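You operate a simulated robot arm through the tools that you are given. There is no shell and no other tool. Be economical: measure what you need, move in short steps, check, and stop when the job is done.

You run a simulated robot arm. Do the job below in one go: nothing can be reset, and whatever is moved stays where it is left.

## Task
Tighten the loose orange bolt on the short rack, then level the rack again.
Fine: 10 Nm, one clean run with the blue driver, back in its pot; free the red lock lever, turn the blue wheel till the spirit level reads 0.0, lock again; leave the other bolts and the level on top. Where these are worked on the way, their far stop is far enough and under half their travel is too little: lock lever.

The check looks at the end state, three seconds after you hand in, the way a careful person would. Anything else that was tipped, shoved, dropped, spilled or broken makes it a failure.

## Robot
A 6-joint arm with a fingered hand on a trunk, on a base that drives. Base frame: it is fixed to the floor where the robot stands at the start and does not move with it; the origin is under the middle of the robot, x ahead of it, y to its left, z up. Lengths are in m, angles in rad, forces in N, time in s.
With the tool pointing down near the work surface it reaches from about 0.16 to 0.68 m from the robot's upright axis, wherever it stands. Its first joint turns from -2.007 to 2.007 rad. Places, roughly: blue wheel [0.4, 0.1, 0.8]; driver pot [0.4, 0.2, 0.8]; green bolt [0.8, -0.4, 0.9]; lock lever [0.4, -0.1, 0.8]; orange bolt [0.5, -0.4, 0.9]; orange wheel [0.4, -0.2, 0.8]; red bolt [0.5, 0.2, 0.9]; teal bolt [0.8, 0.2, 0.9]; torque dial [0.8, 0, 1.1]. Payload 4 kg.
The TCP is the grasp point between the finger pads, 0.026 m short of the fingertips. In the tool frame z runs along the fingers and y along their closing line. The gripper opens to 0.156 m. The gripper's body begins 0.073 m behind the TCP. The gripper is a hand of 4 fingers: y runs from the thumb to the fingers, the wrist lies at [0, 0, -0.239] in the tool frame, and closing takes about 1.5 s.
Orientation is told as [roll, pitch, yaw] about the base's x, y, z axes, in that order, counted from this pose: with the fingers straight down and closing along the base's y, the tool's x points along the base's -x, its y along +y and its z along -z.

## Interface
- The arm moves only by the tool step_arm. Its argument "moves" is a list that holds one entry, the list of rows, each a list of 6 numbers: the shift along the tool's x, y, z in m, then the turn, a rotation vector about the tool's x, y, z in rad. In form: [[[x, y, z, ax, ay, az], ...]]. A call has 1 to 20 rows; each row shifts and turns the commanded pose from where the row before left it, along the tool's axes as they then stand. "gripper" is the gripper command, from -1 (shut) to 1 (fully open), values between in proportion, set as the call begins (left out, the last holds). A row lasts 0.2 s, in which the tool goes at most 0.05 m and 0.15 rad; a call with a longer step from one row to the next is refused whole, and so is a gripper value outside its range. A pose out of reach is approached as far as the arm can. The call stops where the force on the tool passes 40 N (or 10 N more than at its start, if that is more) or the arm is blocked; 0.2 s more then pass. Each finger travels about 0.072 m/s and halts on what it meets, pressing with about 29 N; the grip force reading is that of the motor and also rises with nothing between the fingers. The clock runs only during rows and for 0.2 s after the last one: add rows that do not move to give the fingers time. The reply holds the time, the measured pose of the TCP, the force on the tool along the base axes, the opening and the grip force, in the units named above and with some noise, with the torque about the TCP (base axes, N m) and any sound that the robot's microphone picked up.
- Cameras (640 x 400 px; columns grow to the right, rows downward): "scene" is now at [0.0084, 0.133, 1.8013]; the picture's right is [-0.27, -0.96, -0.00], its down [-0.79, 0.22, -0.58] and it looks along [0.56, -0.16, -0.82] (base axes); focal length 282 px, centre (320, 200). "wrist" rides on the gripper at [0.058, -0.058, -0.091] in the tool frame; the picture's right is [0.71, 0.71, 0.00], its down [-0.53, 0.53, -0.67] and it looks along [-0.47, 0.47, 0.74] (tool axes); focal length 265 px, centre (320, 200). There is no depth. A picture from a camera that has moved, and an enlarged one, comes with that camera's place and axes in the base frame and with its lens.
- grab_frame(camera): a new picture of that camera. It takes no simulated time.
- slide_trunk(by): slides the trunk up (or, below 0, down) by that many m; the arm and the scene camera ride with it, the base frame stays. It gives what a move gives, with no picture.
- steer(legs): drives the robot by 1 to 6 legs, each [ahead, left, turn to the left] in m, m and rad, along the robot's own axes; the way and the turn of a leg run together, so that a leg with both is an arc; at most 1.5 m and 3.142 rad a leg. The arm and the cameras ride along, it lands a little off, and it stops where it bumps. It gives what a move gives.
- set_fingers(finger1, finger2, finger3, thumb_bend): sets how far each is bent, from 0 (flat) to 1 (curled in); at 0.3 the hand is open as for a grip, at 0.7 the pads meet at the TCP. One left out holds its place. A second passes; each finger stops where it meets its share of the squeeze, and holds until it gets a number again. A gripper value or a shape takes the hand back. It gives what a move gives, with no picture; readings hold the bend of each and the force on the fingers (four entries, about 0 where the hand has none), thumb and palm.
- grasp_type(shape): the hand has 4 fingers and takes this shape, open, in about a second: jaw (thumb against the fingers, like two jaws); tri (thumb and two fingers); tip (a fingertip pinch); poke (one finger out to press); point (the index stretched); flat (the hand flat); cup (the hand cupped); fist (a fist). The gripper value then closes the fingers along that shape, each until it touches; the sizes above hold for jaw. It gives what a move gives, with no picture.
- aim_head(pan, tilt): turns the head with the scene camera to pan (to the left, within 2.705 rad either way) and tilt (down, from -0.506 to 1.204), counted from straight ahead of the robot. It gives what a move gives.
- inspect(camera, box): a new picture of the part [left, top, right, bottom] of that camera's present view, enlarged. It takes no simulated time.
- finish_job(): hands the job in; it is judged then, once.

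Go step by step. Nothing tells you exact positions but the pictures and the camera data: compare them with the known pose of the tool, close in by small moves and look again before you grip or let go. The budget is 120 turns and 98 pictures, counting those below and the enlarged ones. Unless the task says otherwise, let go and move clear before handing in, and close with one line.

The tools are called after "Request:" by a JSON object that holds its "name" and its "arguments". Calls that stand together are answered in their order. step_arm: Moves the arm, as the interface text tells. Its arguments: {"type":"object","properties":{"moves":{"type":"array","items":{"type":"array","items":{"type":"array","items":{"type":"number"}}}},"gripper":{"type":"number"}},"required":["moves"]} The other tools are called the same way: slide_trunk (by) slides the trunk up or down; grasp_type (shape) gives the hand a shape; set_fingers (finger1, finger2, finger3, thumb_bend) moves the fingers one by one; steer (legs) drives the base; aim_head (pan, tilt) turns the head that bears the scene camera; grab_frame (camera) takes a picture; inspect (camera, box) takes an enlarged picture of a part of a camera's view; finish_job () hands the job in.

At the start:

```text
time_s: 0.0
eef_pos: [0.4099, 0.0145, 1.3336]
orientation: [0.0, 0.0, -0.003]
ft_force: [-0.2, 0.3, -1.2]
wrist_torque: [-0.02, -0.02, 0.0]
width: 0.156
gripper_force: 0.1
shape: jaw
bend: [0.3, 0.3, 0.3, 0.3]
finger forces: [0.1, 0.0, 0.0, 0.0, 0.0, 0.0]
trunk travel left (down, up): [-0.9, 0.09]
robot x, y, heading: [-0.0017, -0.0006, -0.0]
head pan, tilt: [-0.274, 0.956]
```

scene: 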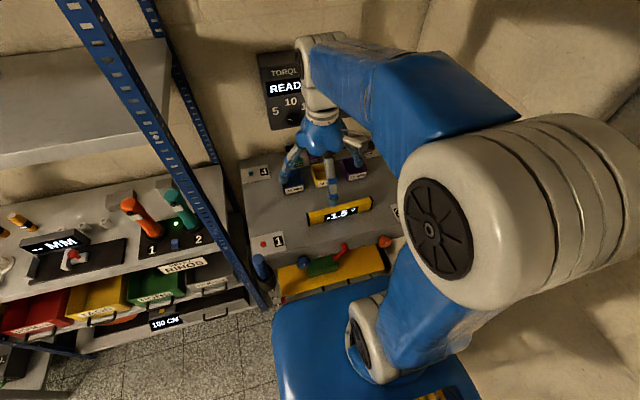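
wrist: 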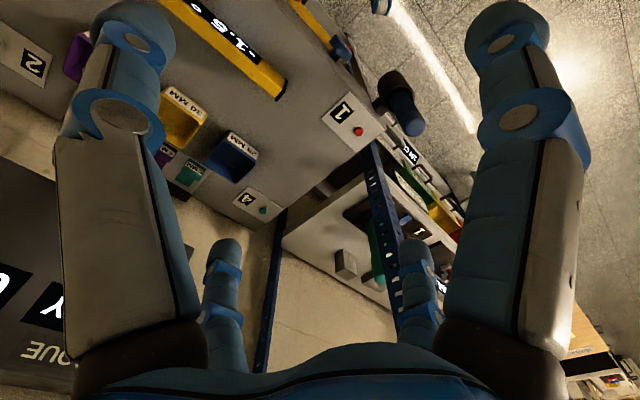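

I see the short rack ahead with a spirit level reading about -1.5, and a dial on the wall reading READY. I'll look closer at the front of the rack and the dial.

Request:
{"name": "inspect", "arguments": {"camera": "scene", "box": [230, 150, 430, 310]}}

Request:
{"name": "inspect", "arguments": {"camera": "scene", "box": [230, 40, 390, 140]}}

```text
2.50 times, centred on (330, 230) of scene
camera zoom: at [0.0084, 0.133, 1.8013], right [-0.27, -0.96, 0.0], down [-0.79, 0.22, -0.58], along [0.56, -0.16, -0.82], focal length 704 px, centre (295, 125)
```

zoom: 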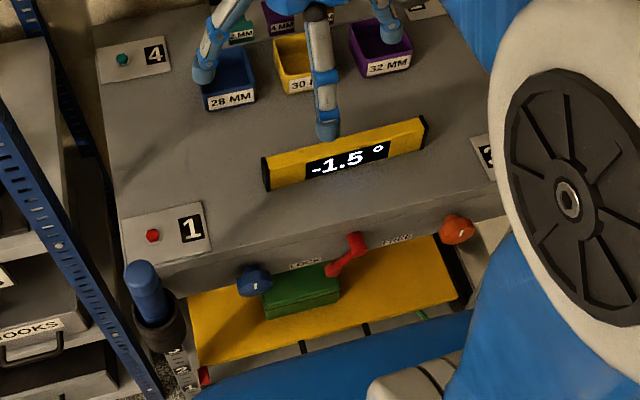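

```text
4.00 times, centred on (310, 90) of scene
camera zoom: at [0.0084, 0.133, 1.8013], right [-0.27, -0.96, 0.0], down [-0.79, 0.22, -0.58], along [0.56, -0.16, -0.82], focal length 1126 px, centre (360, 640)
```

zoom: 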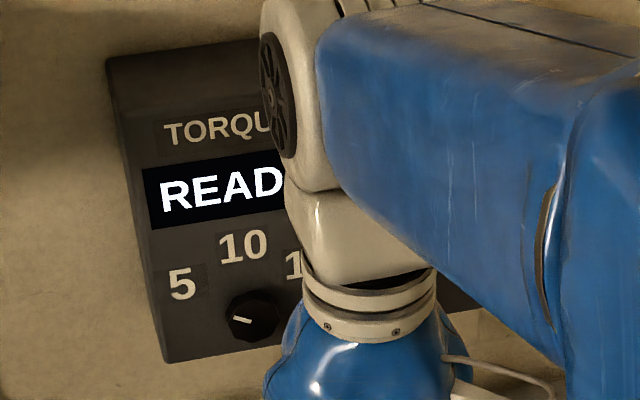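

The torque dial seems to point at 5 and must be set to 10. I'll pan the head to see the right side and the orange bolt.

Request:
{"name": "aim_head", "arguments": {"pan": -0.75, "tilt": 0.9}}

Request:
{"name": "grab_frame", "arguments": {"camera": "scene"}}

```text
time_s: 0.9
eef_pos: [0.4133, 0.0143, 1.3334]
orientation: [-0.002, 0.0, -0.002]
ft_force: [1.4, -0.6, 0.6]
wrist_torque: [0.03, 0.02, 0.03]
width: 0.1557
gripper_force: 0.1
shape: jaw
bend: [0.3, 0.3, 0.3, 0.3]
finger forces: [0.0, 0.0, 0.1, 0.0, 0.1, 0.0]
trunk travel left (down, up): [-0.9, 0.09]
robot x, y, heading: [-0.0042, 0.0008, 0.0]
head pan, tilt: [-0.75, 0.901]
```

```text
93 pictures are left
camera scene: at [-0.003, 0.1016, 1.8054], right [-0.68, -0.73, 0.0], down [-0.57, 0.53, -0.62], along [0.45, -0.42, -0.78], focal length 282 px, centre (320, 200)
```

scene: 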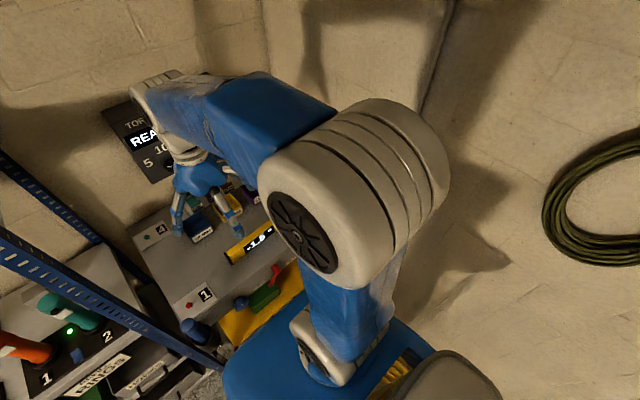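

The arm hides much of the view, so I'll use the wrist camera. First I set the torque dial: I turn the hand to point forward at the wall panel.

Request:
{"name": "step_arm", "arguments": {"moves": [[[-0.04, 0, 0, 0, 0, 0], [-0.04, 0, 0, 0, 0, 0], [-0.04, 0, 0, 0, 0, 0], [0, 0, 0, 0, -0.1428, 0], [0, 0, 0, 0, -0.1428, 0], [0, 0, 0, 0, -0.1428, 0], [0, 0, 0, 0, -0.1428, 0], [0, 0, 0, 0, -0.1428, 0], [0, 0, 0, 0, -0.1428, 0], [0, 0, 0, 0, -0.1428, 0], [0, 0, 0, 0, -0.1428, 0], [0, 0, 0, 0, -0.1428, 0], [0, 0, 0, 0, -0.1428, 0], [0, 0, 0, 0, -0.1428, 0], [0.04, 0, 0, 0, 0, 0], [0.04, 0, 0, 0, 0, 0], [0.04, 0, 0, 0, 0, 0], [0.04, 0, 0, 0, 0, 0]]]}}

Request:
{"name": "grab_frame", "arguments": {"camera": "wrist"}}

Request:
{"name": "aim_head", "arguments": {"pan": -0.2, "tilt": 0.7}}

Request:
{"name": "grab_frame", "arguments": {"camera": "scene"}}

```text
time_s: 4.7
eef_pos: [0.5599, 0.015, 1.1772]
orientation: [0.096, -1.569, -0.099]
ft_force: [0.0, 0.1, 0.8]
wrist_torque: [-0.01, 0.02, -0.03]
width: 0.1557
gripper_force: 0.0
shape: jaw
bend: [0.3, 0.3, 0.3, 0.3]
finger forces: [0.1, 0.1, 0.0, 0.0, 0.1, 0.0]
out of reach, approached as far as the arm can: row 10, 12, 13, 14
trunk travel left (down, up): [-0.9, 0.09]
robot x, y, heading: [0.0008, -0.0002, -0.002]
head pan, tilt: [-0.75, 0.901]
```

```text
92 pictures are left
camera wrist: at [0.4676, -0.043, 1.1203], right [0.0, 0.71, -0.71], down [-0.67, 0.53, 0.53], along [0.75, 0.47, 0.47], focal length 265 px, centre (320, 200)
```

wrist: 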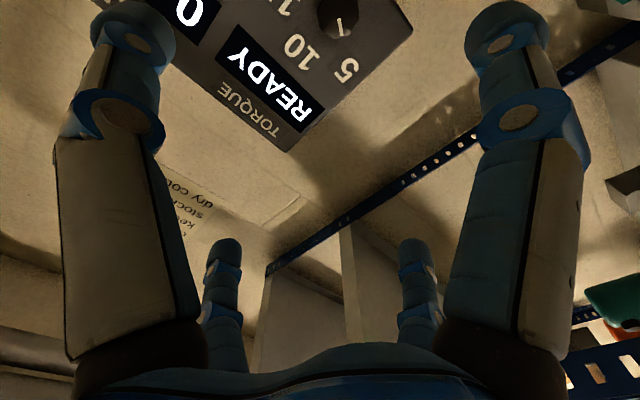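

```text
time_s: 5.7
eef_pos: [0.5602, 0.0144, 1.1789]
orientation: [0.011, -1.568, -0.015]
ft_force: [-0.2, -0.1, 0.6]
wrist_torque: [0.0, -0.02, 0.02]
width: 0.156
gripper_force: 0.0
shape: jaw
bend: [0.3, 0.3, 0.3, 0.3]
finger forces: [0.0, 0.0, 0.0, 0.0, 0.0, 0.0]
trunk travel left (down, up): [-0.9, 0.09]
robot x, y, heading: [0.0018, -0.0032, -0.001]
head pan, tilt: [-0.201, 0.7]
```

```text
91 pictures are left
camera scene: at [0.0254, 0.1357, 1.8215], right [-0.2, -0.98, 0.0], down [-0.63, 0.13, -0.76], along [0.75, -0.15, -0.65], focal length 282 px, centre (320, 200)
```

scene: 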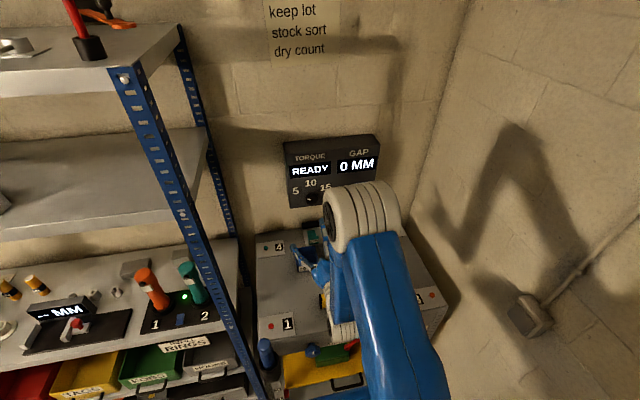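

The panel shows TORQUE READY and GAP 0 MM with a knob marked 5/10/15. I'll zoom in on the knob.

Request:
{"name": "inspect", "arguments": {"camera": "scene", "box": [270, 130, 390, 220]}}

Request:
{"name": "inspect", "arguments": {"camera": "wrist", "box": [200, 0, 420, 150]}}

Request:
{"name": "inspect", "arguments": {"camera": "scene", "box": [230, 210, 470, 400]}}

```text
4.44 times, centred on (330, 175) of scene
camera zoom: at [0.0254, 0.1357, 1.8215], right [-0.2, -0.98, 0.0], down [-0.63, 0.13, -0.76], along [0.75, -0.15, -0.65], focal length 1251 px, centre (276, 311)
```

zoom: 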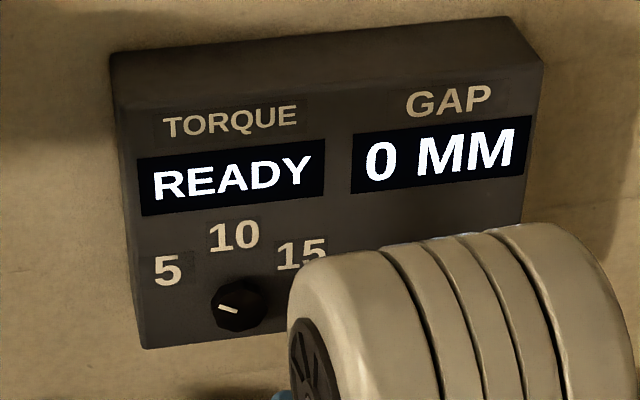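

```text
2.67 times, centred on (310, 75) of wrist
camera zoom: at [0.4669, -0.0432, 1.1213], right [0.0, 0.71, -0.71], down [-0.67, 0.53, 0.53], along [0.75, 0.47, 0.47], focal length 708 px, centre (347, 533)
```

zoom: 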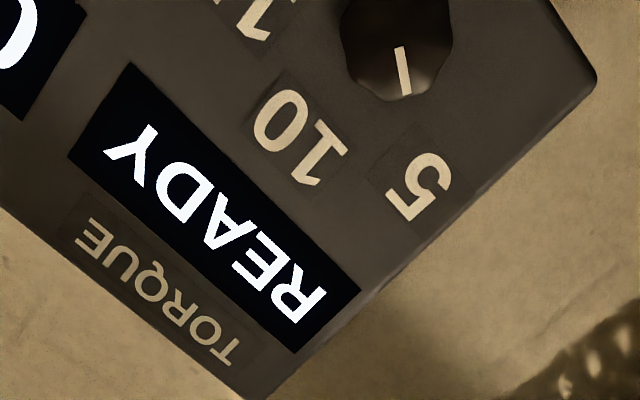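

```text
2.11 times, centred on (350, 305) of scene
camera zoom: at [0.0254, 0.1357, 1.8215], right [-0.2, -0.98, 0.0], down [-0.63, 0.13, -0.76], along [0.75, -0.15, -0.65], focal length 592 px, centre (257, -21)
```

zoom: 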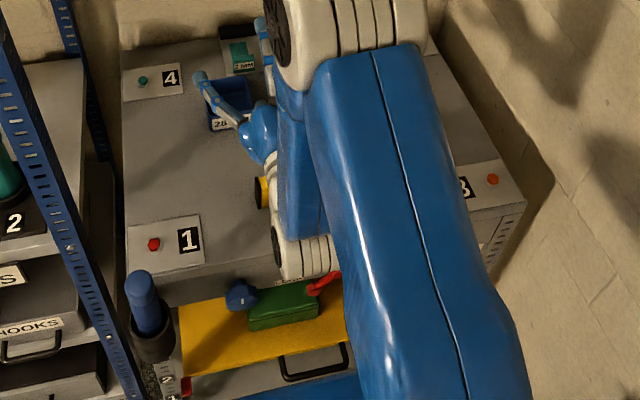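

Triangulating from both views puts the knob face at about (0.834, 0.005, 1.135), about 45 mm wide, with its pointer at 5. I'll approach in line with it and check.

Request:
{"name": "step_arm", "arguments": {"moves": [[[0.022, -0.005, 0.04, 0, 0, 0], [0.022, -0.004, 0.04, 0, 0, 0], [0, 0, 0.04, 0, 0, 0], [0, 0, 0.04, 0, 0, 0], [0, 0, 0.02, 0, 0, 0], [0, 0, 0, 0, 0, 0], [0, 0, 0, 0, 0, 0]]]}}

Request:
{"name": "grab_frame", "arguments": {"camera": "wrist"}}

Request:
{"name": "inspect", "arguments": {"camera": "scene", "box": [270, 130, 390, 220]}}

```text
time_s: 7.3
eef_pos: [0.7405, 0.0039, 1.1328]
orientation: [-0.083, -1.569, 0.081]
ft_force: [-0.8, 0.0, 0.7]
wrist_torque: [-0.01, 0.0, 0.03]
width: 0.1558
gripper_force: 0.1
shape: jaw
bend: [0.3, 0.3, 0.3, 0.3]
finger forces: [0.0, 0.0, 0.1, 0.1, 0.0, 0.1]
trunk travel left (down, up): [-0.9, 0.09]
robot x, y, heading: [0.0023, 0.0023, -0.006]
head pan, tilt: [-0.201, 0.7]
```

```text
87 pictures are left
camera wrist: at [0.6478, -0.0533, 1.0762], right [0.0, 0.71, -0.71], down [-0.67, 0.53, 0.53], along [0.75, 0.47, 0.47], focal length 265 px, centre (320, 200)
```

wrist: 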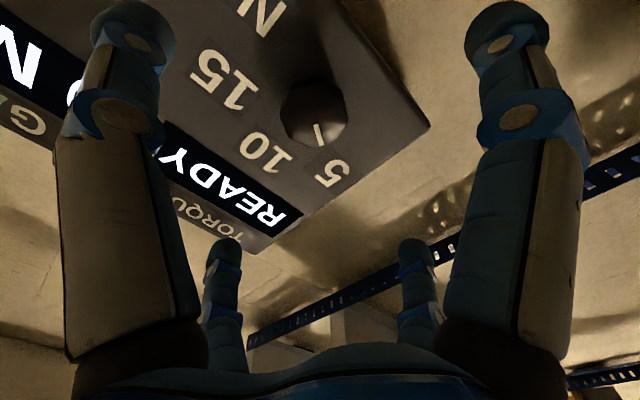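

```text
4.44 times, centred on (330, 175) of scene
camera zoom: at [0.0242, 0.1359, 1.8215], right [-0.2, -0.98, 0.0], down [-0.63, 0.13, -0.76], along [0.75, -0.15, -0.64], focal length 1251 px, centre (276, 311)
```

zoom: 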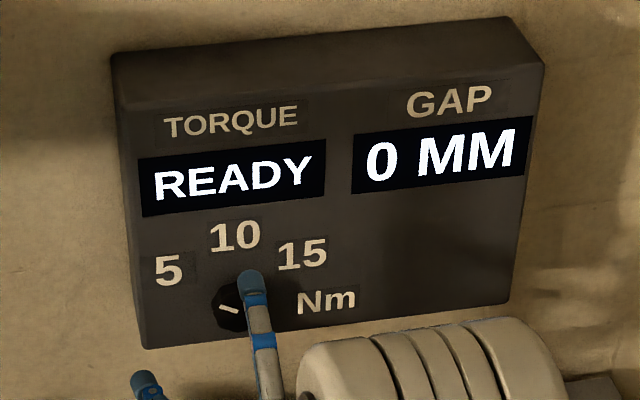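

The fingers sit radially at four sides, which suits a round knob. I'll advance so the tips surround it.

Request:
{"name": "step_arm", "arguments": {"moves": [[[-0.002, -0.002, 0.03, 0, 0, 0], [0, 0, 0.03, 0, 0, 0], [0, 0, 0.01, 0, 0, 0], [0, 0, 0.0, 0, 0, 0], [0, 0, 0, 0, 0, 0]]]}}

Request:
{"name": "inspect", "arguments": {"camera": "scene", "box": [270, 130, 390, 220]}}

Request:
{"name": "grab_frame", "arguments": {"camera": "wrist"}}

```text
time_s: 8.5
eef_pos: [0.8083, 0.0031, 1.1365]
orientation: [-2.868, -1.572, 2.866]
ft_force: [-1.0, -0.2, 0.5]
wrist_torque: [0.01, 0.0, 0.01]
width: 0.1558
gripper_force: 0.1
shape: jaw
bend: [0.3, 0.3, 0.3, 0.3]
finger forces: [0.0, 0.1, 0.0, 0.0, 0.1, 0.0]
trunk travel left (down, up): [-0.9, 0.09]
robot x, y, heading: [-0.0038, -0.0003, 0.002]
head pan, tilt: [-0.201, 0.7]
```

```text
4.44 times, centred on (330, 175) of scene
camera zoom: at [0.0219, 0.1358, 1.8216], right [-0.2, -0.98, 0.0], down [-0.63, 0.13, -0.77], along [0.75, -0.15, -0.64], focal length 1251 px, centre (276, 311)
```

zoom: 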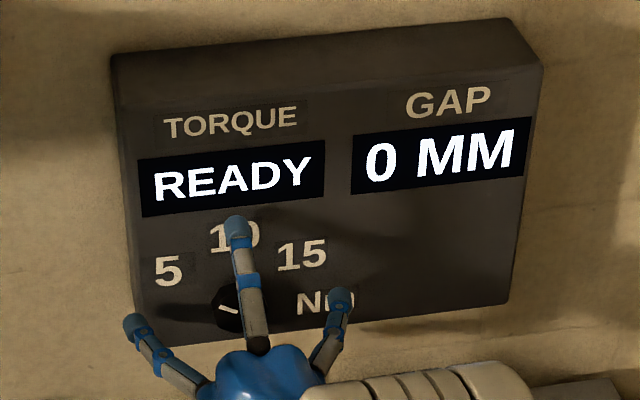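

```text
84 pictures are left
camera wrist: at [0.7163, -0.055, 1.0791], right [0.0, 0.71, -0.71], down [-0.67, 0.53, 0.53], along [0.75, 0.47, 0.47], focal length 265 px, centre (320, 200)
```

wrist: 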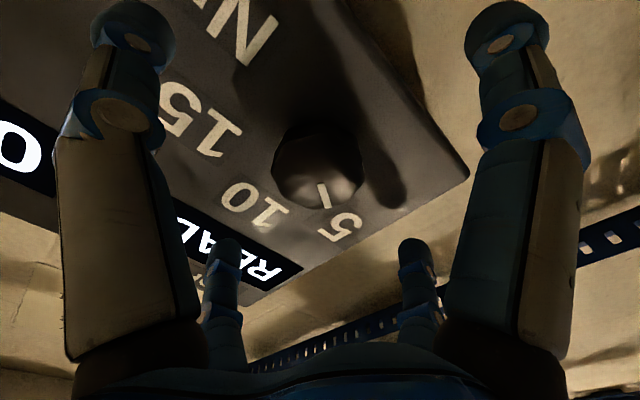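

The knob is centred between the fingers. I'll move in 16 mm more and close on it.

Request:
{"name": "step_arm", "arguments": {"moves": [[[0, 0, 0.01, 0, 0, 0], [0, 0, 0.006, 0, 0, 0], [0, 0, 0, 0, 0, 0]]]}}

Request:
{"name": "step_arm", "arguments": {"moves": [[[0, 0, 0, 0, 0, 0], [0, 0, 0, 0, 0, 0], [0, 0, 0, 0, 0, 0], [0, 0, 0, 0, 0, 0], [0, 0, 0, 0, 0, 0], [0, 0, 0, 0, 0, 0], [0, 0, 0, 0, 0, 0], [0, 0, 0, 0, 0, 0]]], "gripper": -0.7}}

Request:
{"name": "grab_frame", "arguments": {"camera": "wrist"}}

```text
time_s: 9.3
eef_pos: [0.8237, 0.0016, 1.136]
orientation: [-0.394, -1.569, 0.391]
ft_force: [-4.6, 1.1, -0.4]
wrist_torque: [0.0, -0.12, -0.15]
width: 0.1559
gripper_force: 0.0
shape: jaw
bend: [0.3, 0.3, 0.3, 0.3]
finger forces: [0.0, 0.4, 1.5, 0.1, 2.4, 0.1]
trunk travel left (down, up): [-0.9, 0.09]
robot x, y, heading: [0.0047, 0.0008, -0.003]
head pan, tilt: [-0.201, 0.7]
```

```text
time_s: 10.2
eef_pos: [0.8192, 0.0043, 1.1276]
orientation: [-0.081, -1.553, 0.081]
ft_force: [-21.7, 2.5, -2.5]
wrist_torque: [-0.05, 0.33, 0.17]
width: 0.0454
gripper_force: 28.7
shape: jaw
bend: [0.6, 0.8, 0.81, 0.68]
finger forces: [40.3, 27.1, 31.1, 0.0, 20.9, 0.0]
trunk travel left (down, up): [-0.9, 0.09]
robot x, y, heading: [-0.0001, -0.0035, -0.003]
head pan, tilt: [-0.201, 0.7]
stopped in row 4: the force on the tool passed its limit at 44 N (the readings are from after the stop); the commanded pose is now the measured one
```

```text
83 pictures are left
camera wrist: at [0.7257, -0.0547, 1.0729], right [-0.01, 0.71, -0.71], down [-0.66, 0.53, 0.54], along [0.75, 0.47, 0.46], focal length 265 px, centre (320, 200)
```

wrist: 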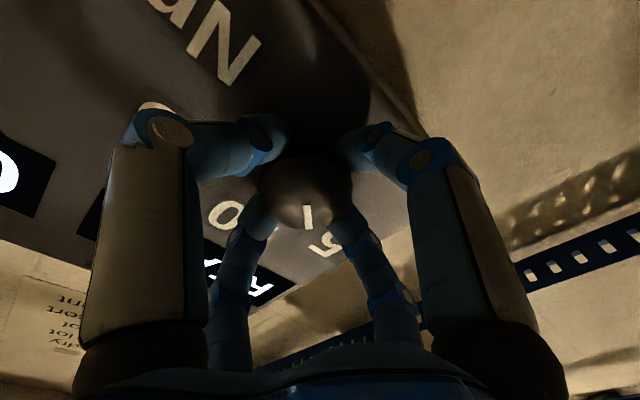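

The knob is held at 45 mm. I'll ease back slightly and turn clockwise about 60°.

Request:
{"name": "step_arm", "arguments": {"moves": [[[0, 0, -0.003, 0, 0, 0], [0, 0, 0, 0, 0, 0.13], [0, 0, 0, 0, 0, 0.13], [0, 0, 0, 0, 0, 0.13], [0, 0, 0, 0, 0, 0.13], [0, 0, 0, 0, 0, 0.13], [0, 0, 0, 0, 0, 0.13], [0, 0, 0, 0, 0, 0.13], [0, 0, 0, 0, 0, 0]]]}}

Request:
{"name": "grab_frame", "arguments": {"camera": "wrist"}}

Request:
{"name": "inspect", "arguments": {"camera": "scene", "box": [270, 130, 390, 220]}}

```text
time_s: 12.2
eef_pos: [0.8182, 0.0065, 1.1318]
orientation: [1.559, -0.663, -1.56]
ft_force: [-11.4, 18.3, 0.6]
wrist_torque: [-0.08, -0.01, 0.87]
width: 0.0443
gripper_force: 29.6
shape: jaw
bend: [0.6, 0.79, 0.81, 0.68]
finger forces: [42.2, 30.8, 26.3, 0.1, 18.7, 0.0]
trunk travel left (down, up): [-0.9, 0.09]
robot x, y, heading: [-0.0041, -0.0001, 0.003]
head pan, tilt: [-0.201, 0.7]
```

```text
82 pictures are left
camera wrist: at [0.7253, 0.0164, 1.0528], right [0.0, 0.99, 0.12], down [-0.66, -0.09, 0.74], along [0.75, -0.08, 0.66], focal length 265 px, centre (320, 200)
```

wrist: 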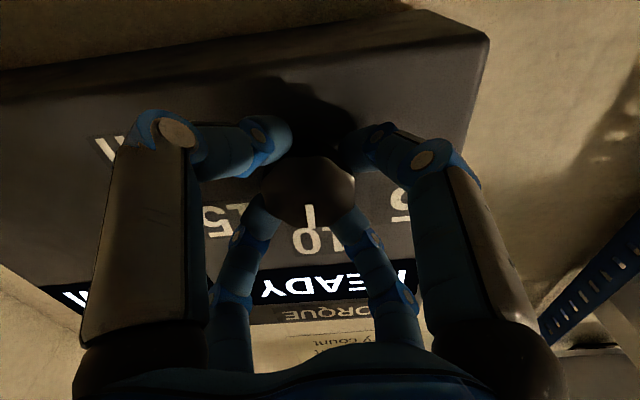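

```text
4.44 times, centred on (330, 175) of scene
camera zoom: at [0.0203, 0.1399, 1.8213], right [-0.2, -0.98, 0.0], down [-0.63, 0.13, -0.77], along [0.75, -0.15, -0.64], focal length 1251 px, centre (276, 311)
```

zoom: 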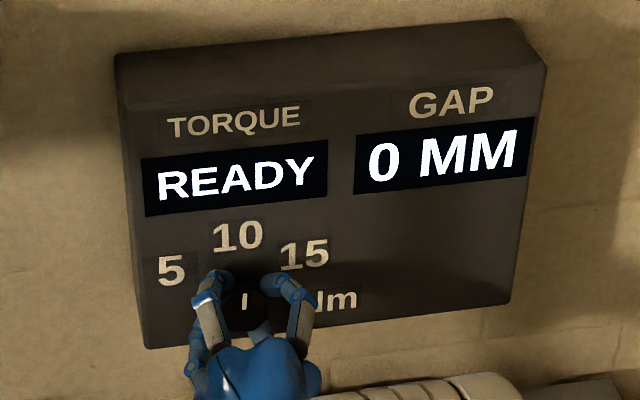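

The pointer now faces 10. I'll release, back off and verify.

Request:
{"name": "step_arm", "arguments": {"moves": [[[0, 0, 0, 0, 0, 0], [0, 0, 0, 0, 0, 0], [0, 0, 0, 0, 0, 0], [0, 0, 0, 0, 0, 0], [0, 0, 0, 0, 0, 0], [0, 0, 0, 0, 0, 0], [0, 0, 0, 0, 0, 0], [0, 0, -0.04, 0, 0, 0], [0, 0, -0.04, 0, 0, 0], [0, 0, -0.04, 0, 0, 0], [0, 0, -0.04, 0, 0, 0]]], "gripper": 1}}

Request:
{"name": "inspect", "arguments": {"camera": "scene", "box": [270, 130, 390, 220]}}

Request:
{"name": "grab_frame", "arguments": {"camera": "wrist"}}

```text
time_s: 14.6
eef_pos: [0.6562, 0.0023, 1.1343]
orientation: [1.558, -0.662, -1.565]
ft_force: [-0.1, -0.3, 0.2]
wrist_torque: [0.0, 0.01, 0.01]
width: 0.1561
gripper_force: 0.0
shape: jaw
bend: [0.3, 0.3, 0.3, 0.3]
finger forces: [0.1, 0.1, 0.1, 0.1, 0.0, 0.1]
trunk travel left (down, up): [-0.9, 0.09]
robot x, y, heading: [-0.0011, 0.0007, -0.001]
head pan, tilt: [-0.201, 0.7]
```

```text
4.44 times, centred on (330, 175) of scene
camera zoom: at [0.0204, 0.1351, 1.8217], right [-0.2, -0.98, 0.0], down [-0.63, 0.13, -0.77], along [0.75, -0.15, -0.64], focal length 1251 px, centre (276, 311)
```

zoom: 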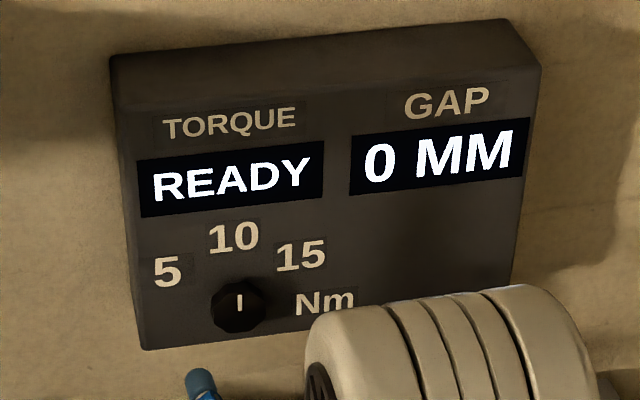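

```text
79 pictures are left
camera wrist: at [0.5647, 0.0126, 1.0545], right [0.0, 0.99, 0.12], down [-0.66, -0.09, 0.74], along [0.75, -0.08, 0.66], focal length 265 px, centre (320, 200)
```

wrist: 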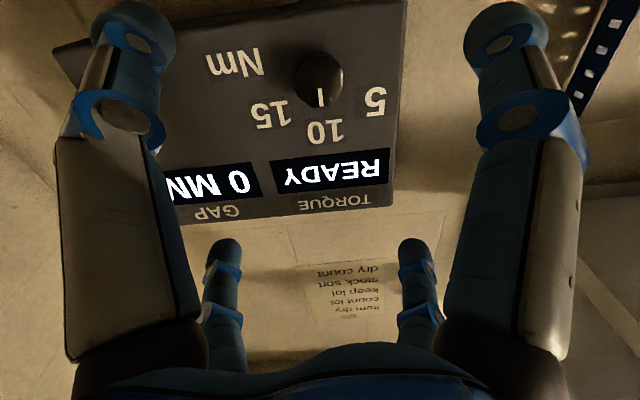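

The dial is at 10. Next I point the hand down again and move over the driver pot at the front left.

Request:
{"name": "step_arm", "arguments": {"moves": [[[0, 0, -0.03, 0, 0, -0.13], [0, 0, -0.03, 0, 0, -0.13], [0, 0, 0, 0, 0, -0.13], [0, 0, 0, 0, 0, -0.13], [0, 0, 0, 0, 0, -0.13], [0, 0, 0, 0, 0, -0.13], [0, 0, 0, 0, 0, -0.13], [-0.04, 0, 0, 0, 0.1428, 0], [0, 0, 0, 0, 0.1428, 0], [0, 0, 0, 0, 0.1428, 0], [0, 0, 0, 0, 0.1428, 0], [0, 0, 0, 0, 0.1428, 0], [0, 0, 0, 0, 0.1428, 0], [0, 0, 0, 0, 0.1428, 0], [0, 0, 0, 0, 0.1428, 0], [0, 0, 0, 0, 0.1428, 0], [0, 0, 0, 0, 0.1428, 0], [0, 0, 0, 0, 0.1428, 0], [0, 0, 0, 0, 0, 0]]]}}

Request:
{"name": "grab_frame", "arguments": {"camera": "wrist"}}

Request:
{"name": "aim_head", "arguments": {"pan": -0.1, "tilt": 1.05}}

Request:
{"name": "grab_frame", "arguments": {"camera": "scene"}}

```text
time_s: 18.6
eef_pos: [0.5978, 0.0036, 1.1735]
orientation: [0.001, 0.011, -0.002]
ft_force: [-0.7, 0.8, 0.1]
wrist_torque: [0.02, -0.07, 0.01]
width: 0.156
gripper_force: 0.0
shape: jaw
bend: [0.3, 0.3, 0.3, 0.3]
finger forces: [0.0, 0.0, 0.0, 0.0, 0.0, 0.0]
trunk travel left (down, up): [-0.9, 0.09]
robot x, y, heading: [0.0019, 0.0002, 0.002]
head pan, tilt: [-0.201, 0.7]
```

```text
78 pictures are left
camera wrist: at [0.5405, -0.0549, 1.2663], right [-0.71, 0.71, 0.01], down [0.53, 0.53, 0.66], along [0.47, 0.47, -0.75], focal length 265 px, centre (320, 200)
```

wrist: 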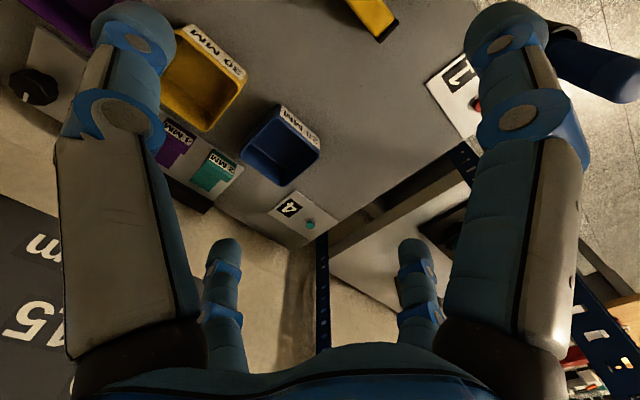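

```text
time_s: 19.5
eef_pos: [0.6002, 0.0034, 1.1711]
orientation: [-0.001, 0.012, -0.003]
ft_force: [0.0, 0.0, 0.9]
wrist_torque: [0.0, 0.07, 0.02]
width: 0.1562
gripper_force: 0.0
shape: jaw
bend: [0.3, 0.3, 0.3, 0.3]
finger forces: [0.0, 0.1, 0.0, 0.0, 0.0, 0.0]
trunk travel left (down, up): [-0.9, 0.09]
robot x, y, heading: [-0.0015, 0.0004, -0.003]
head pan, tilt: [-0.099, 1.051]
```

```text
77 pictures are left
camera scene: at [0.0072, 0.146, 1.7948], right [-0.1, -0.99, 0.0], down [-0.86, 0.09, -0.5], along [0.49, -0.05, -0.87], focal length 282 px, centre (320, 200)
```

scene: 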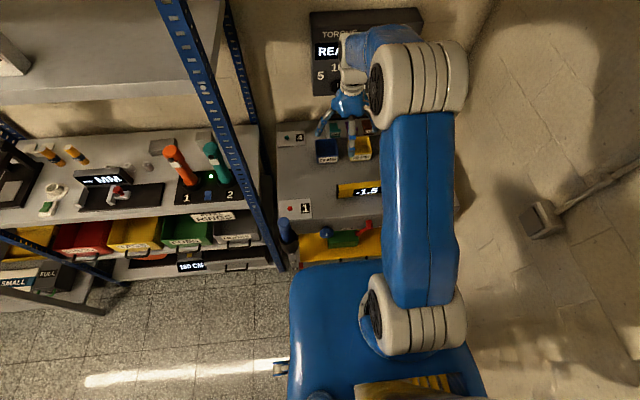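

I'll zoom in on the driver, pot, lever and wheels.

Request:
{"name": "inspect", "arguments": {"camera": "scene", "box": [260, 180, 400, 270]}}

```text
4.44 times, centred on (330, 225) of scene
camera zoom: at [0.0072, 0.146, 1.7948], right [-0.1, -0.99, 0.0], down [-0.86, 0.09, -0.5], along [0.49, -0.05, -0.87], focal length 1251 px, centre (276, 89)
```

zoom: 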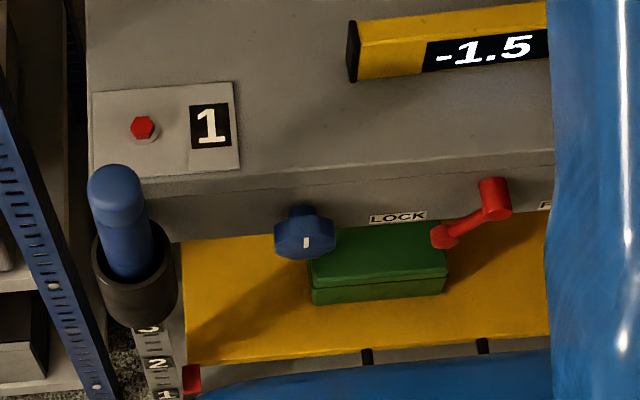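

The driver handle is upright in the pot near (0.40, 0.22), with its top at about z 0.97. I'll move above it.

Request:
{"name": "step_arm", "arguments": {"moves": [[[0.03, 0.03, 0, 0, 0, 0], [0.03, 0.03, 0, 0, 0, 0], [0.03, 0.03, 0, 0, 0, 0], [0.03, 0.03, 0, 0, 0, 0], [0.03, 0.03, 0, 0, 0, 0], [0.03, 0.03, 0, 0, 0, 0], [0.02, 0.03, 0, 0, 0, 0], [0, 0, 0, 0, 0, 0], [0, 0, 0, 0, 0, 0]]]}}

Request:
{"name": "grab_frame", "arguments": {"camera": "wrist"}}

Request:
{"name": "grab_frame", "arguments": {"camera": "scene"}}

```text
time_s: 21.5
eef_pos: [0.3996, 0.2148, 1.1748]
orientation: [-0.003, 0.011, 0.0]
ft_force: [-0.7, -0.8, 0.2]
wrist_torque: [-0.01, 0.03, 0.02]
width: 0.1559
gripper_force: 0.0
shape: jaw
bend: [0.3, 0.3, 0.3, 0.3]
finger forces: [0.1, 0.1, 0.0, 0.0, 0.1, 0.1]
trunk travel left (down, up): [-0.9, 0.09]
robot x, y, heading: [-0.0006, -0.0007, -0.003]
head pan, tilt: [-0.099, 1.051]
```

```text
75 pictures are left
camera wrist: at [0.3425, 0.1561, 1.2677], right [-0.71, 0.71, 0.01], down [0.53, 0.53, 0.66], along [0.47, 0.47, -0.75], focal length 265 px, centre (320, 200)
```

wrist: 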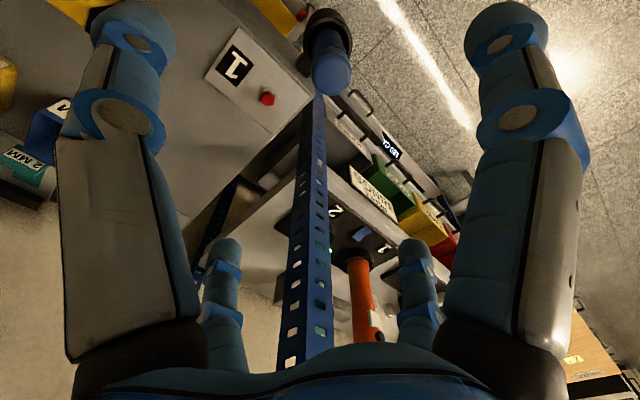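

```text
74 pictures are left
camera scene: at [0.0051, 0.1473, 1.7947], right [-0.1, -1.0, 0.0], down [-0.86, 0.09, -0.5], along [0.49, -0.05, -0.87], focal length 282 px, centre (320, 200)
```

scene: 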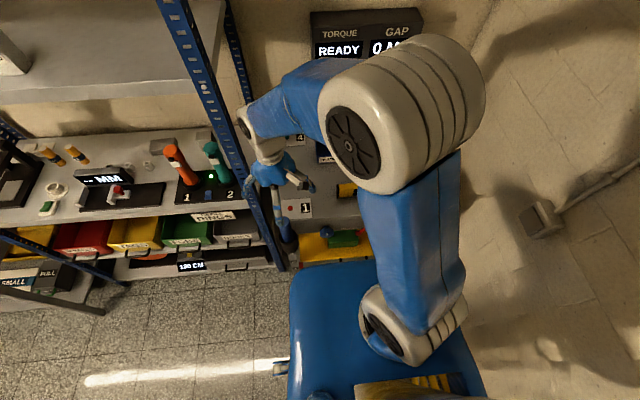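

The handle top is at about (0.395, 0.227), and the rack post is clear at about (0.56, 0.35). I'll descend partway and recheck.

Request:
{"name": "step_arm", "arguments": {"moves": [[[0.004, 0.012, 0.04, 0, 0, 0], [0, 0, 0.04, 0, 0, 0], [0, 0, 0.04, 0, 0, 0], [0, 0, 0.02, 0, 0, 0], [0, 0, 0, 0, 0, 0]]]}}

Request:
{"name": "grab_frame", "arguments": {"camera": "wrist"}}

```text
time_s: 22.7
eef_pos: [0.3936, 0.2243, 1.0348]
orientation: [0.001, 0.012, -0.002]
ft_force: [0.1, -0.5, -0.2]
wrist_torque: [0.03, -0.04, 0.03]
width: 0.1562
gripper_force: 0.1
shape: jaw
bend: [0.3, 0.3, 0.3, 0.3]
finger forces: [0.0, 0.0, 0.0, 0.0, 0.1, 0.0]
trunk travel left (down, up): [-0.9, 0.09]
robot x, y, heading: [0.0044, 0.0026, -0.006]
head pan, tilt: [-0.099, 1.051]
```

```text
73 pictures are left
camera wrist: at [0.3367, 0.1657, 1.1272], right [-0.71, 0.71, 0.01], down [0.53, 0.53, 0.66], along [0.47, 0.47, -0.75], focal length 265 px, centre (320, 200)
```

wrist: 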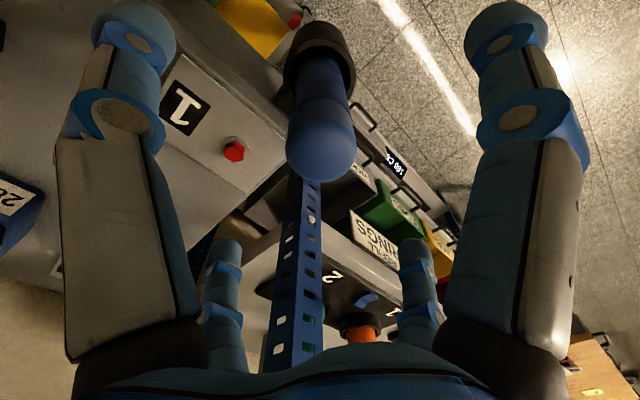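

The handle axis is at about (0.39, 0.222), with its top at about z 1.0. I'll lower to TCP z≈0.945 and close gently.

Request:
{"name": "step_arm", "arguments": {"moves": [[[0.003, -0.002, 0.03, 0, 0, 0], [0, 0, 0.03, 0, 0, 0], [0, 0, 0.03, 0, 0, 0], [0, 0, 0.0, 0, 0, 0], [0, 0, 0, 0, 0, 0]]]}}

Request:
{"name": "grab_frame", "arguments": {"camera": "wrist"}}

```text
time_s: 23.9
eef_pos: [0.3911, 0.2249, 0.943]
orientation: [-0.002, 0.012, -0.001]
ft_force: [0.5, 0.4, -0.2]
wrist_torque: [-0.02, -0.02, -0.02]
width: 0.1559
gripper_force: 0.1
shape: jaw
bend: [0.3, 0.3, 0.3, 0.3]
finger forces: [0.0, 0.0, 0.0, 0.1, 0.0, 0.0]
trunk travel left (down, up): [-0.9, 0.09]
robot x, y, heading: [0.0018, -0.0032, -0.001]
head pan, tilt: [-0.099, 1.051]
```

```text
72 pictures are left
camera wrist: at [0.3343, 0.1662, 1.0373], right [-0.71, 0.71, 0.01], down [0.53, 0.53, 0.66], along [0.46, 0.47, -0.75], focal length 265 px, centre (320, 200)
```

wrist: 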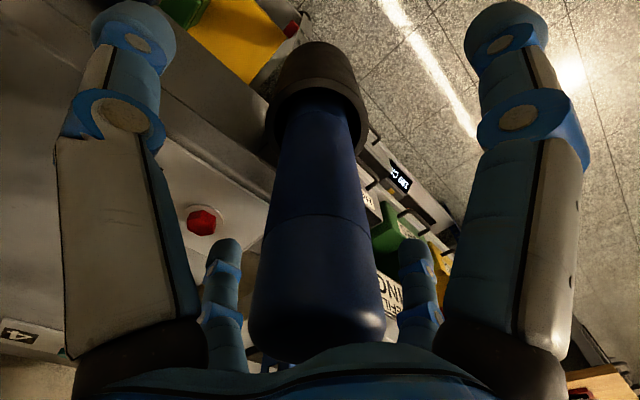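

The handle is centred between the fingers. I'll straighten the small tilt, close, and check the grip.

Request:
{"name": "step_arm", "arguments": {"moves": [[[0, 0, 0, 0, -0.012, 0], [0, 0, 0, 0, 0, 0], [0, 0, 0, 0, 0, 0], [0, 0, 0, 0, 0, 0], [0, 0, 0, 0, 0, 0], [0, 0, 0, 0, 0, 0], [0, 0, 0, 0, 0, 0], [0, 0, 0, 0, 0, 0], [0, 0, 0, 0, 0, 0]]], "gripper": -1}}

Request:
{"name": "grab_frame", "arguments": {"camera": "wrist"}}

```text
time_s: 25.9
eef_pos: [0.3913, 0.2231, 0.944]
orientation: [-0.001, 0.0, -0.002]
ft_force: [0.8, 0.4, -0.1]
wrist_torque: [0.02, 0.01, 0.01]
width: 0.0346
gripper_force: 28.5
shape: jaw
bend: [0.78, 0.76, 0.77, 0.7]
finger forces: [26.2, 25.0, 25.3, 0.1, 25.4, 0.0]
trunk travel left (down, up): [-0.9, 0.09]
robot x, y, heading: [-0.0003, 0.0005, 0.003]
head pan, tilt: [-0.099, 1.051]
```

```text
71 pictures are left
camera wrist: at [0.3326, 0.1661, 1.0369], right [-0.71, 0.71, 0.0], down [0.53, 0.53, 0.67], along [0.47, 0.47, -0.74], focal length 265 px, centre (320, 200)
```

wrist: 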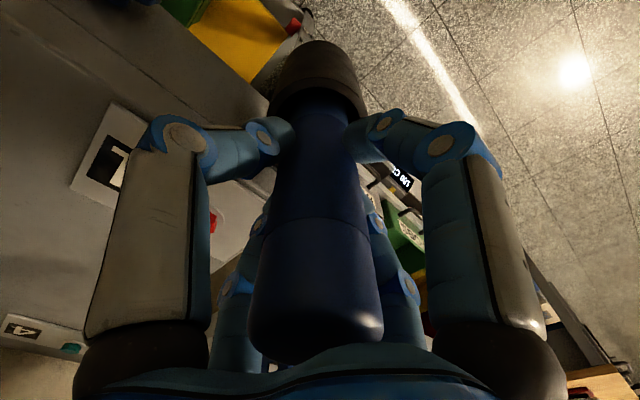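

Firm four-finger grip. I lift straight up.

Request:
{"name": "step_arm", "arguments": {"moves": [[[0, 0, -0.03, 0, 0, 0], [0, 0, -0.04, 0, 0, 0], [0, 0, -0.04, 0, 0, 0], [0, 0, -0.04, 0, 0, 0], [0, 0, -0.04, 0, 0, 0], [0, 0, -0.04, 0, 0, 0], [0, 0, -0.04, 0, 0, 0], [0, 0, 0, 0, 0, 0]]]}}

Request:
{"name": "grab_frame", "arguments": {"camera": "wrist"}}

Request:
{"name": "grab_frame", "arguments": {"camera": "scene"}}

```text
time_s: 27.7
eef_pos: [0.3924, 0.2252, 1.2146]
orientation: [-0.003, 0.001, -0.002]
ft_force: [0.2, 0.9, -3.2]
wrist_torque: [0.0, -0.03, -0.01]
width: 0.0345
gripper_force: 29.5
shape: jaw
bend: [0.78, 0.76, 0.77, 0.7]
finger forces: [26.1, 25.1, 25.4, 0.0, 25.2, 0.1]
trunk travel left (down, up): [-0.9, 0.09]
robot x, y, heading: [0.0025, -0.004, -0.002]
head pan, tilt: [-0.099, 1.051]
```

```text
70 pictures are left
camera wrist: at [0.3337, 0.1671, 1.3068], right [-0.71, 0.71, 0.0], down [0.53, 0.53, 0.67], along [0.47, 0.47, -0.75], focal length 265 px, centre (320, 200)
```

wrist: 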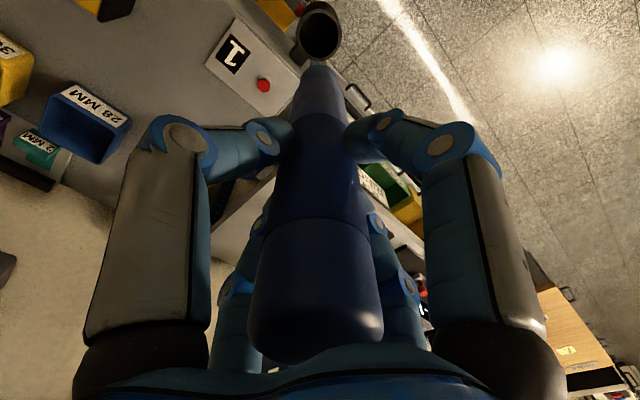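

```text
69 pictures are left
camera scene: at [0.0082, 0.1473, 1.7946], right [-0.1, -1.0, 0.0], down [-0.86, 0.09, -0.5], along [0.49, -0.05, -0.87], focal length 282 px, centre (320, 200)
```

scene: 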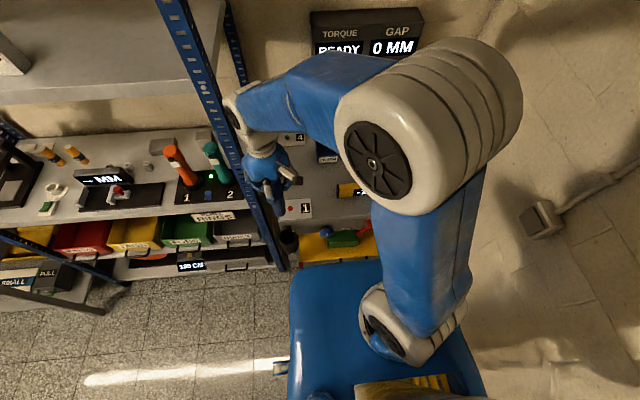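

The driver came out cleanly. I'll zoom in on its tip and read the open pot location.

Request:
{"name": "inspect", "arguments": {"camera": "wrist", "box": [220, 0, 420, 140]}}

```text
2.86 times, centred on (320, 70) of wrist
camera zoom: at [0.3337, 0.1671, 1.3068], right [-0.71, 0.71, 0.0], down [0.53, 0.53, 0.67], along [0.47, 0.47, -0.75], focal length 758 px, centre (320, 571)
```

zoom: 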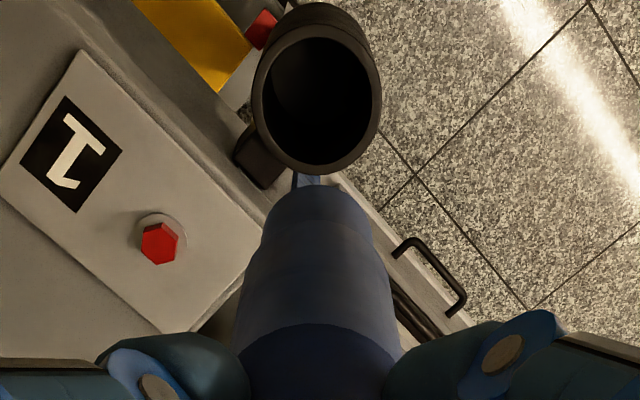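

The driver is a stout tool reaching about 0.19 m below the TCP. The pot mouth is at (0.391, 0.223). Now I carry it high over to the right, near the orange bolt.

Request:
{"name": "step_arm", "arguments": {"moves": [[[0, -0.03, 0, 0, 0, 0], [0, -0.04, 0, 0, 0, 0], [0, -0.04, 0, 0, 0, 0], [0, -0.04, 0, 0, 0, 0], [0, -0.04, 0, 0, 0, 0], [0, -0.04, 0, 0, 0, 0], [0, -0.04, 0, 0, 0, 0], [0, -0.04, 0, 0, 0, 0], [0, -0.04, 0, 0, 0, 0], [0, -0.04, 0, 0, 0, 0], [0, -0.04, 0, 0, 0, 0], [0, -0.04, 0, 0, 0, 0], [0, -0.04, 0, 0, 0, 0], [0, -0.03, 0, 0, 0, 0], [0, -0.02, 0, 0, 0, 0], [0, 0, 0, 0, 0, 0], [0, 0, 0, 0, 0, 0]]]}}

Request:
{"name": "grab_frame", "arguments": {"camera": "wrist"}}

Request:
{"name": "grab_frame", "arguments": {"camera": "scene"}}

```text
time_s: 31.3
eef_pos: [0.3922, -0.3371, 1.2152]
orientation: [0.001, -0.001, -0.002]
ft_force: [-0.1, -0.5, -4.5]
wrist_torque: [-0.03, -0.04, 0.02]
width: 0.0344
gripper_force: 29.2
shape: jaw
bend: [0.78, 0.76, 0.77, 0.7]
finger forces: [26.1, 25.1, 24.8, 0.0, 25.6, 0.0]
trunk travel left (down, up): [-0.9, 0.09]
robot x, y, heading: [0.002, -0.0046, -0.002]
head pan, tilt: [-0.099, 1.051]
```

```text
67 pictures are left
camera wrist: at [0.3328, -0.3948, 1.307], right [-0.71, 0.71, 0.0], down [0.53, 0.53, 0.67], along [0.47, 0.47, -0.74], focal length 265 px, centre (320, 200)
```

wrist: 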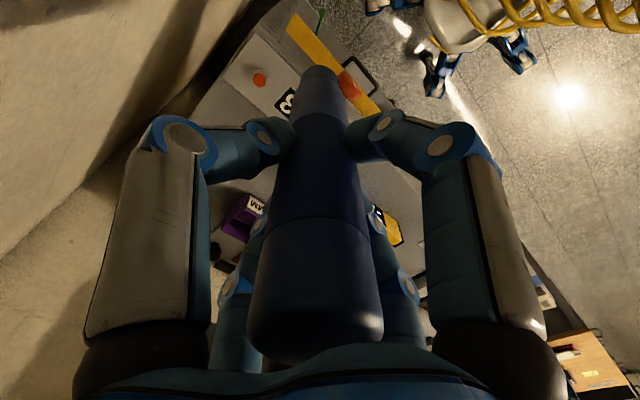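

```text
66 pictures are left
camera scene: at [0.0065, 0.1454, 1.7948], right [-0.1, -1.0, 0.0], down [-0.86, 0.09, -0.5], along [0.49, -0.05, -0.87], focal length 282 px, centre (320, 200)
```

scene: 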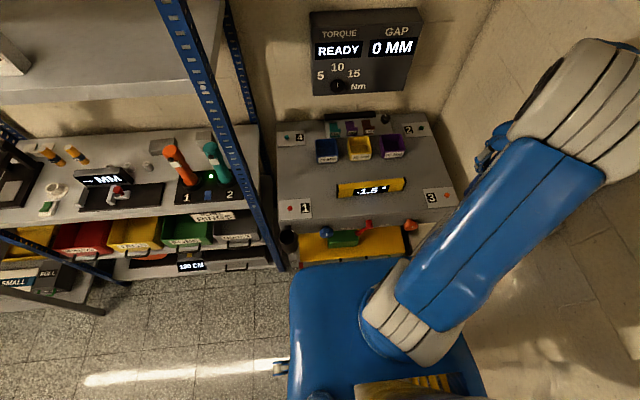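

Now the whole rack is visible. I'll zoom in on the bolts, front panel and dial.

Request:
{"name": "inspect", "arguments": {"camera": "scene", "box": [380, 160, 480, 240]}}

Request:
{"name": "inspect", "arguments": {"camera": "scene", "box": [270, 190, 430, 290]}}

Request:
{"name": "inspect", "arguments": {"camera": "wrist", "box": [220, 20, 400, 140]}}

```text
5.00 times, centred on (430, 200) of scene
camera zoom: at [0.0065, 0.1454, 1.7948], right [-0.1, -1.0, 0.0], down [-0.86, 0.09, -0.5], along [0.49, -0.05, -0.87], focal length 1407 px, centre (-230, 200)
```

zoom: 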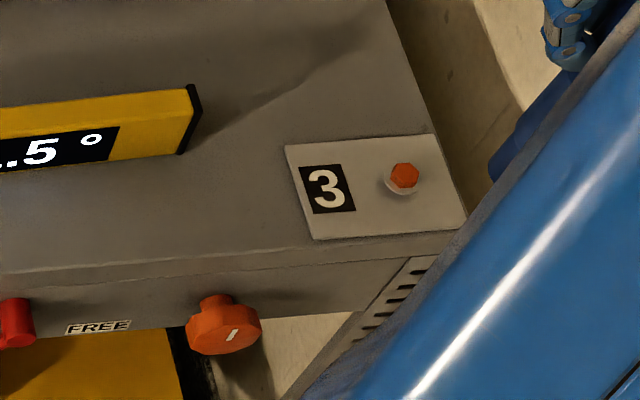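

```text
4.00 times, centred on (350, 240) of scene
camera zoom: at [0.0065, 0.1454, 1.7948], right [-0.1, -1.0, 0.0], down [-0.86, 0.09, -0.5], along [0.49, -0.05, -0.87], focal length 1126 px, centre (200, 40)
```

zoom: 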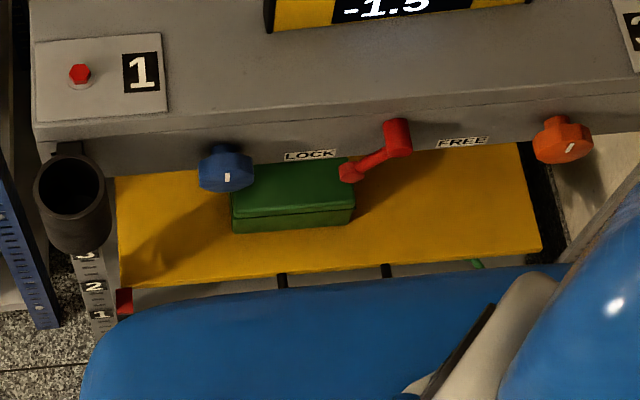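

```text
3.33 times, centred on (310, 80) of wrist
camera zoom: at [0.3328, -0.3948, 1.307], right [-0.71, 0.71, 0.0], down [0.53, 0.53, 0.67], along [0.47, 0.47, -0.74], focal length 885 px, centre (353, 600)
```

zoom: 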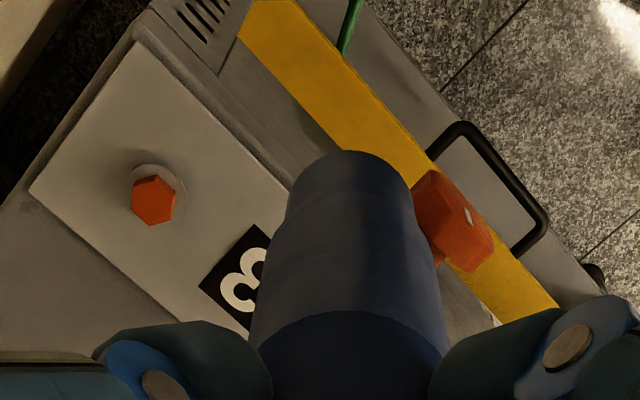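

The orange bolt (number 3) is at about (0.479, -0.368, 0.91), and the lever is at LOCK. I'll move the driver tip above the bolt, still clear, and look from two sides.

Request:
{"name": "step_arm", "arguments": {"moves": [[[-0.03, -0.01, 0, 0, 0, 0], [-0.03, -0.01, 0, 0, 0, 0], [-0.027, -0.011, 0.02, 0, 0, 0], [0, 0, 0.02, 0, 0, 0], [0, 0, 0, 0, 0, 0], [0, 0, 0, 0, 0, 0]]]}}

Request:
{"name": "inspect", "arguments": {"camera": "wrist", "box": [220, 20, 420, 160]}}

Request:
{"name": "grab_frame", "arguments": {"camera": "scene"}}

```text
time_s: 32.7
eef_pos: [0.4777, -0.37, 1.174]
orientation: [0.0, 0.001, -0.002]
ft_force: [0.2, -0.8, -3.7]
wrist_torque: [0.03, 0.02, 0.04]
width: 0.0342
gripper_force: 29.5
shape: jaw
bend: [0.78, 0.76, 0.77, 0.7]
finger forces: [26.1, 25.1, 24.7, 0.1, 25.8, 0.0]
trunk travel left (down, up): [-0.9, 0.09]
robot x, y, heading: [-0.0002, -0.0003, 0.001]
head pan, tilt: [-0.099, 1.051]
```

```text
2.86 times, centred on (320, 90) of wrist
camera zoom: at [0.4198, -0.4279, 1.2658], right [-0.71, 0.71, 0.0], down [0.53, 0.53, 0.67], along [0.47, 0.47, -0.74], focal length 758 px, centre (320, 514)
```

zoom: 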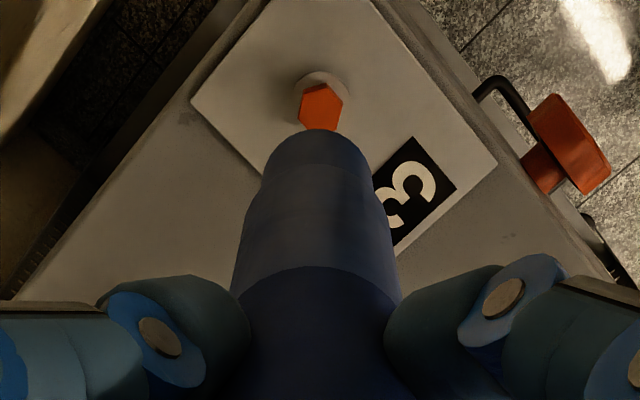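

```text
61 pictures are left
camera scene: at [0.0084, 0.1453, 1.7948], right [-0.1, -1.0, 0.0], down [-0.86, 0.09, -0.5], along [0.49, -0.05, -0.87], focal length 282 px, centre (320, 200)
```

scene: 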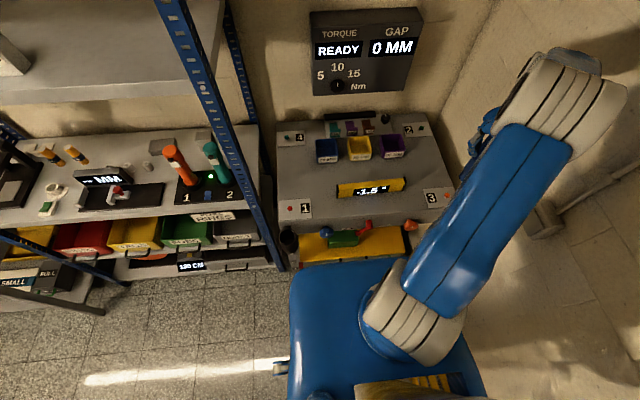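

The driver and bolt line up well in this view, and the scene camera still sees the bolt. I'll rotate the hand by -90° for the second view, which also gives turning range.

Request:
{"name": "step_arm", "arguments": {"moves": [[[0.001, 0.001, 0, 0, 0, -0.14], [0, 0, 0, 0, 0, -0.143], [0, 0, 0, 0, 0, -0.143], [0, 0, 0, 0, 0, -0.143], [0, 0, 0, 0, 0, -0.143], [0, 0, 0, 0, 0, -0.143], [0, 0, 0, 0, 0, -0.143], [0, 0, 0, 0, 0, -0.143], [0, 0, 0, 0, 0, -0.143], [0, 0, 0, 0, 0, -0.143], [0, 0, 0, 0, 0, -0.143], [0, 0, 0, 0, 0, 0], [0, 0, 0, 0, 0, 0]]]}}

Request:
{"name": "inspect", "arguments": {"camera": "wrist", "box": [220, 20, 420, 160]}}

```text
time_s: 35.5
eef_pos: [0.5306, -0.2428, 1.1553]
orientation: [-0.004, 0.13, 1.114]
ft_force: [0.5, 0.1, -4.9]
wrist_torque: [0.02, 0.0, -0.02]
width: 0.0343
gripper_force: 29.0
shape: jaw
bend: [0.78, 0.76, 0.77, 0.7]
finger forces: [26.1, 25.0, 24.0, 0.0, 26.1, 0.1]
out of reach, approached as far as the arm can: row 6, 7, 8, 9, 10, 11
trunk travel left (down, up): [-0.9, 0.09]
robot x, y, heading: [0.0012, -0.0008, -0.004]
head pan, tilt: [-0.099, 1.051]
```

```text
2.86 times, centred on (320, 90) of wrist
camera zoom: at [0.5611, -0.3091, 1.2553], right [-0.94, -0.32, 0.09], down [-0.2, 0.78, 0.59], along [-0.26, 0.54, -0.8], focal length 758 px, centre (320, 514)
```

zoom: 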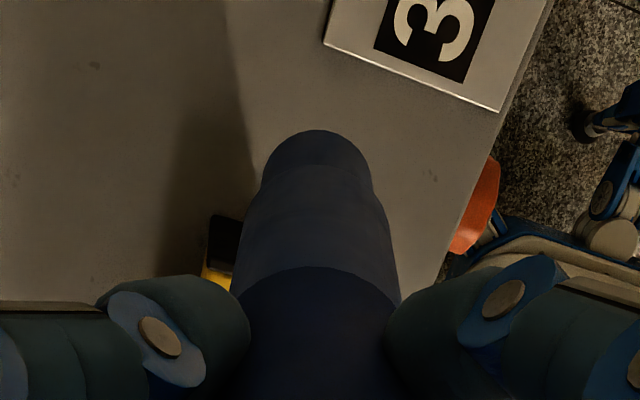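

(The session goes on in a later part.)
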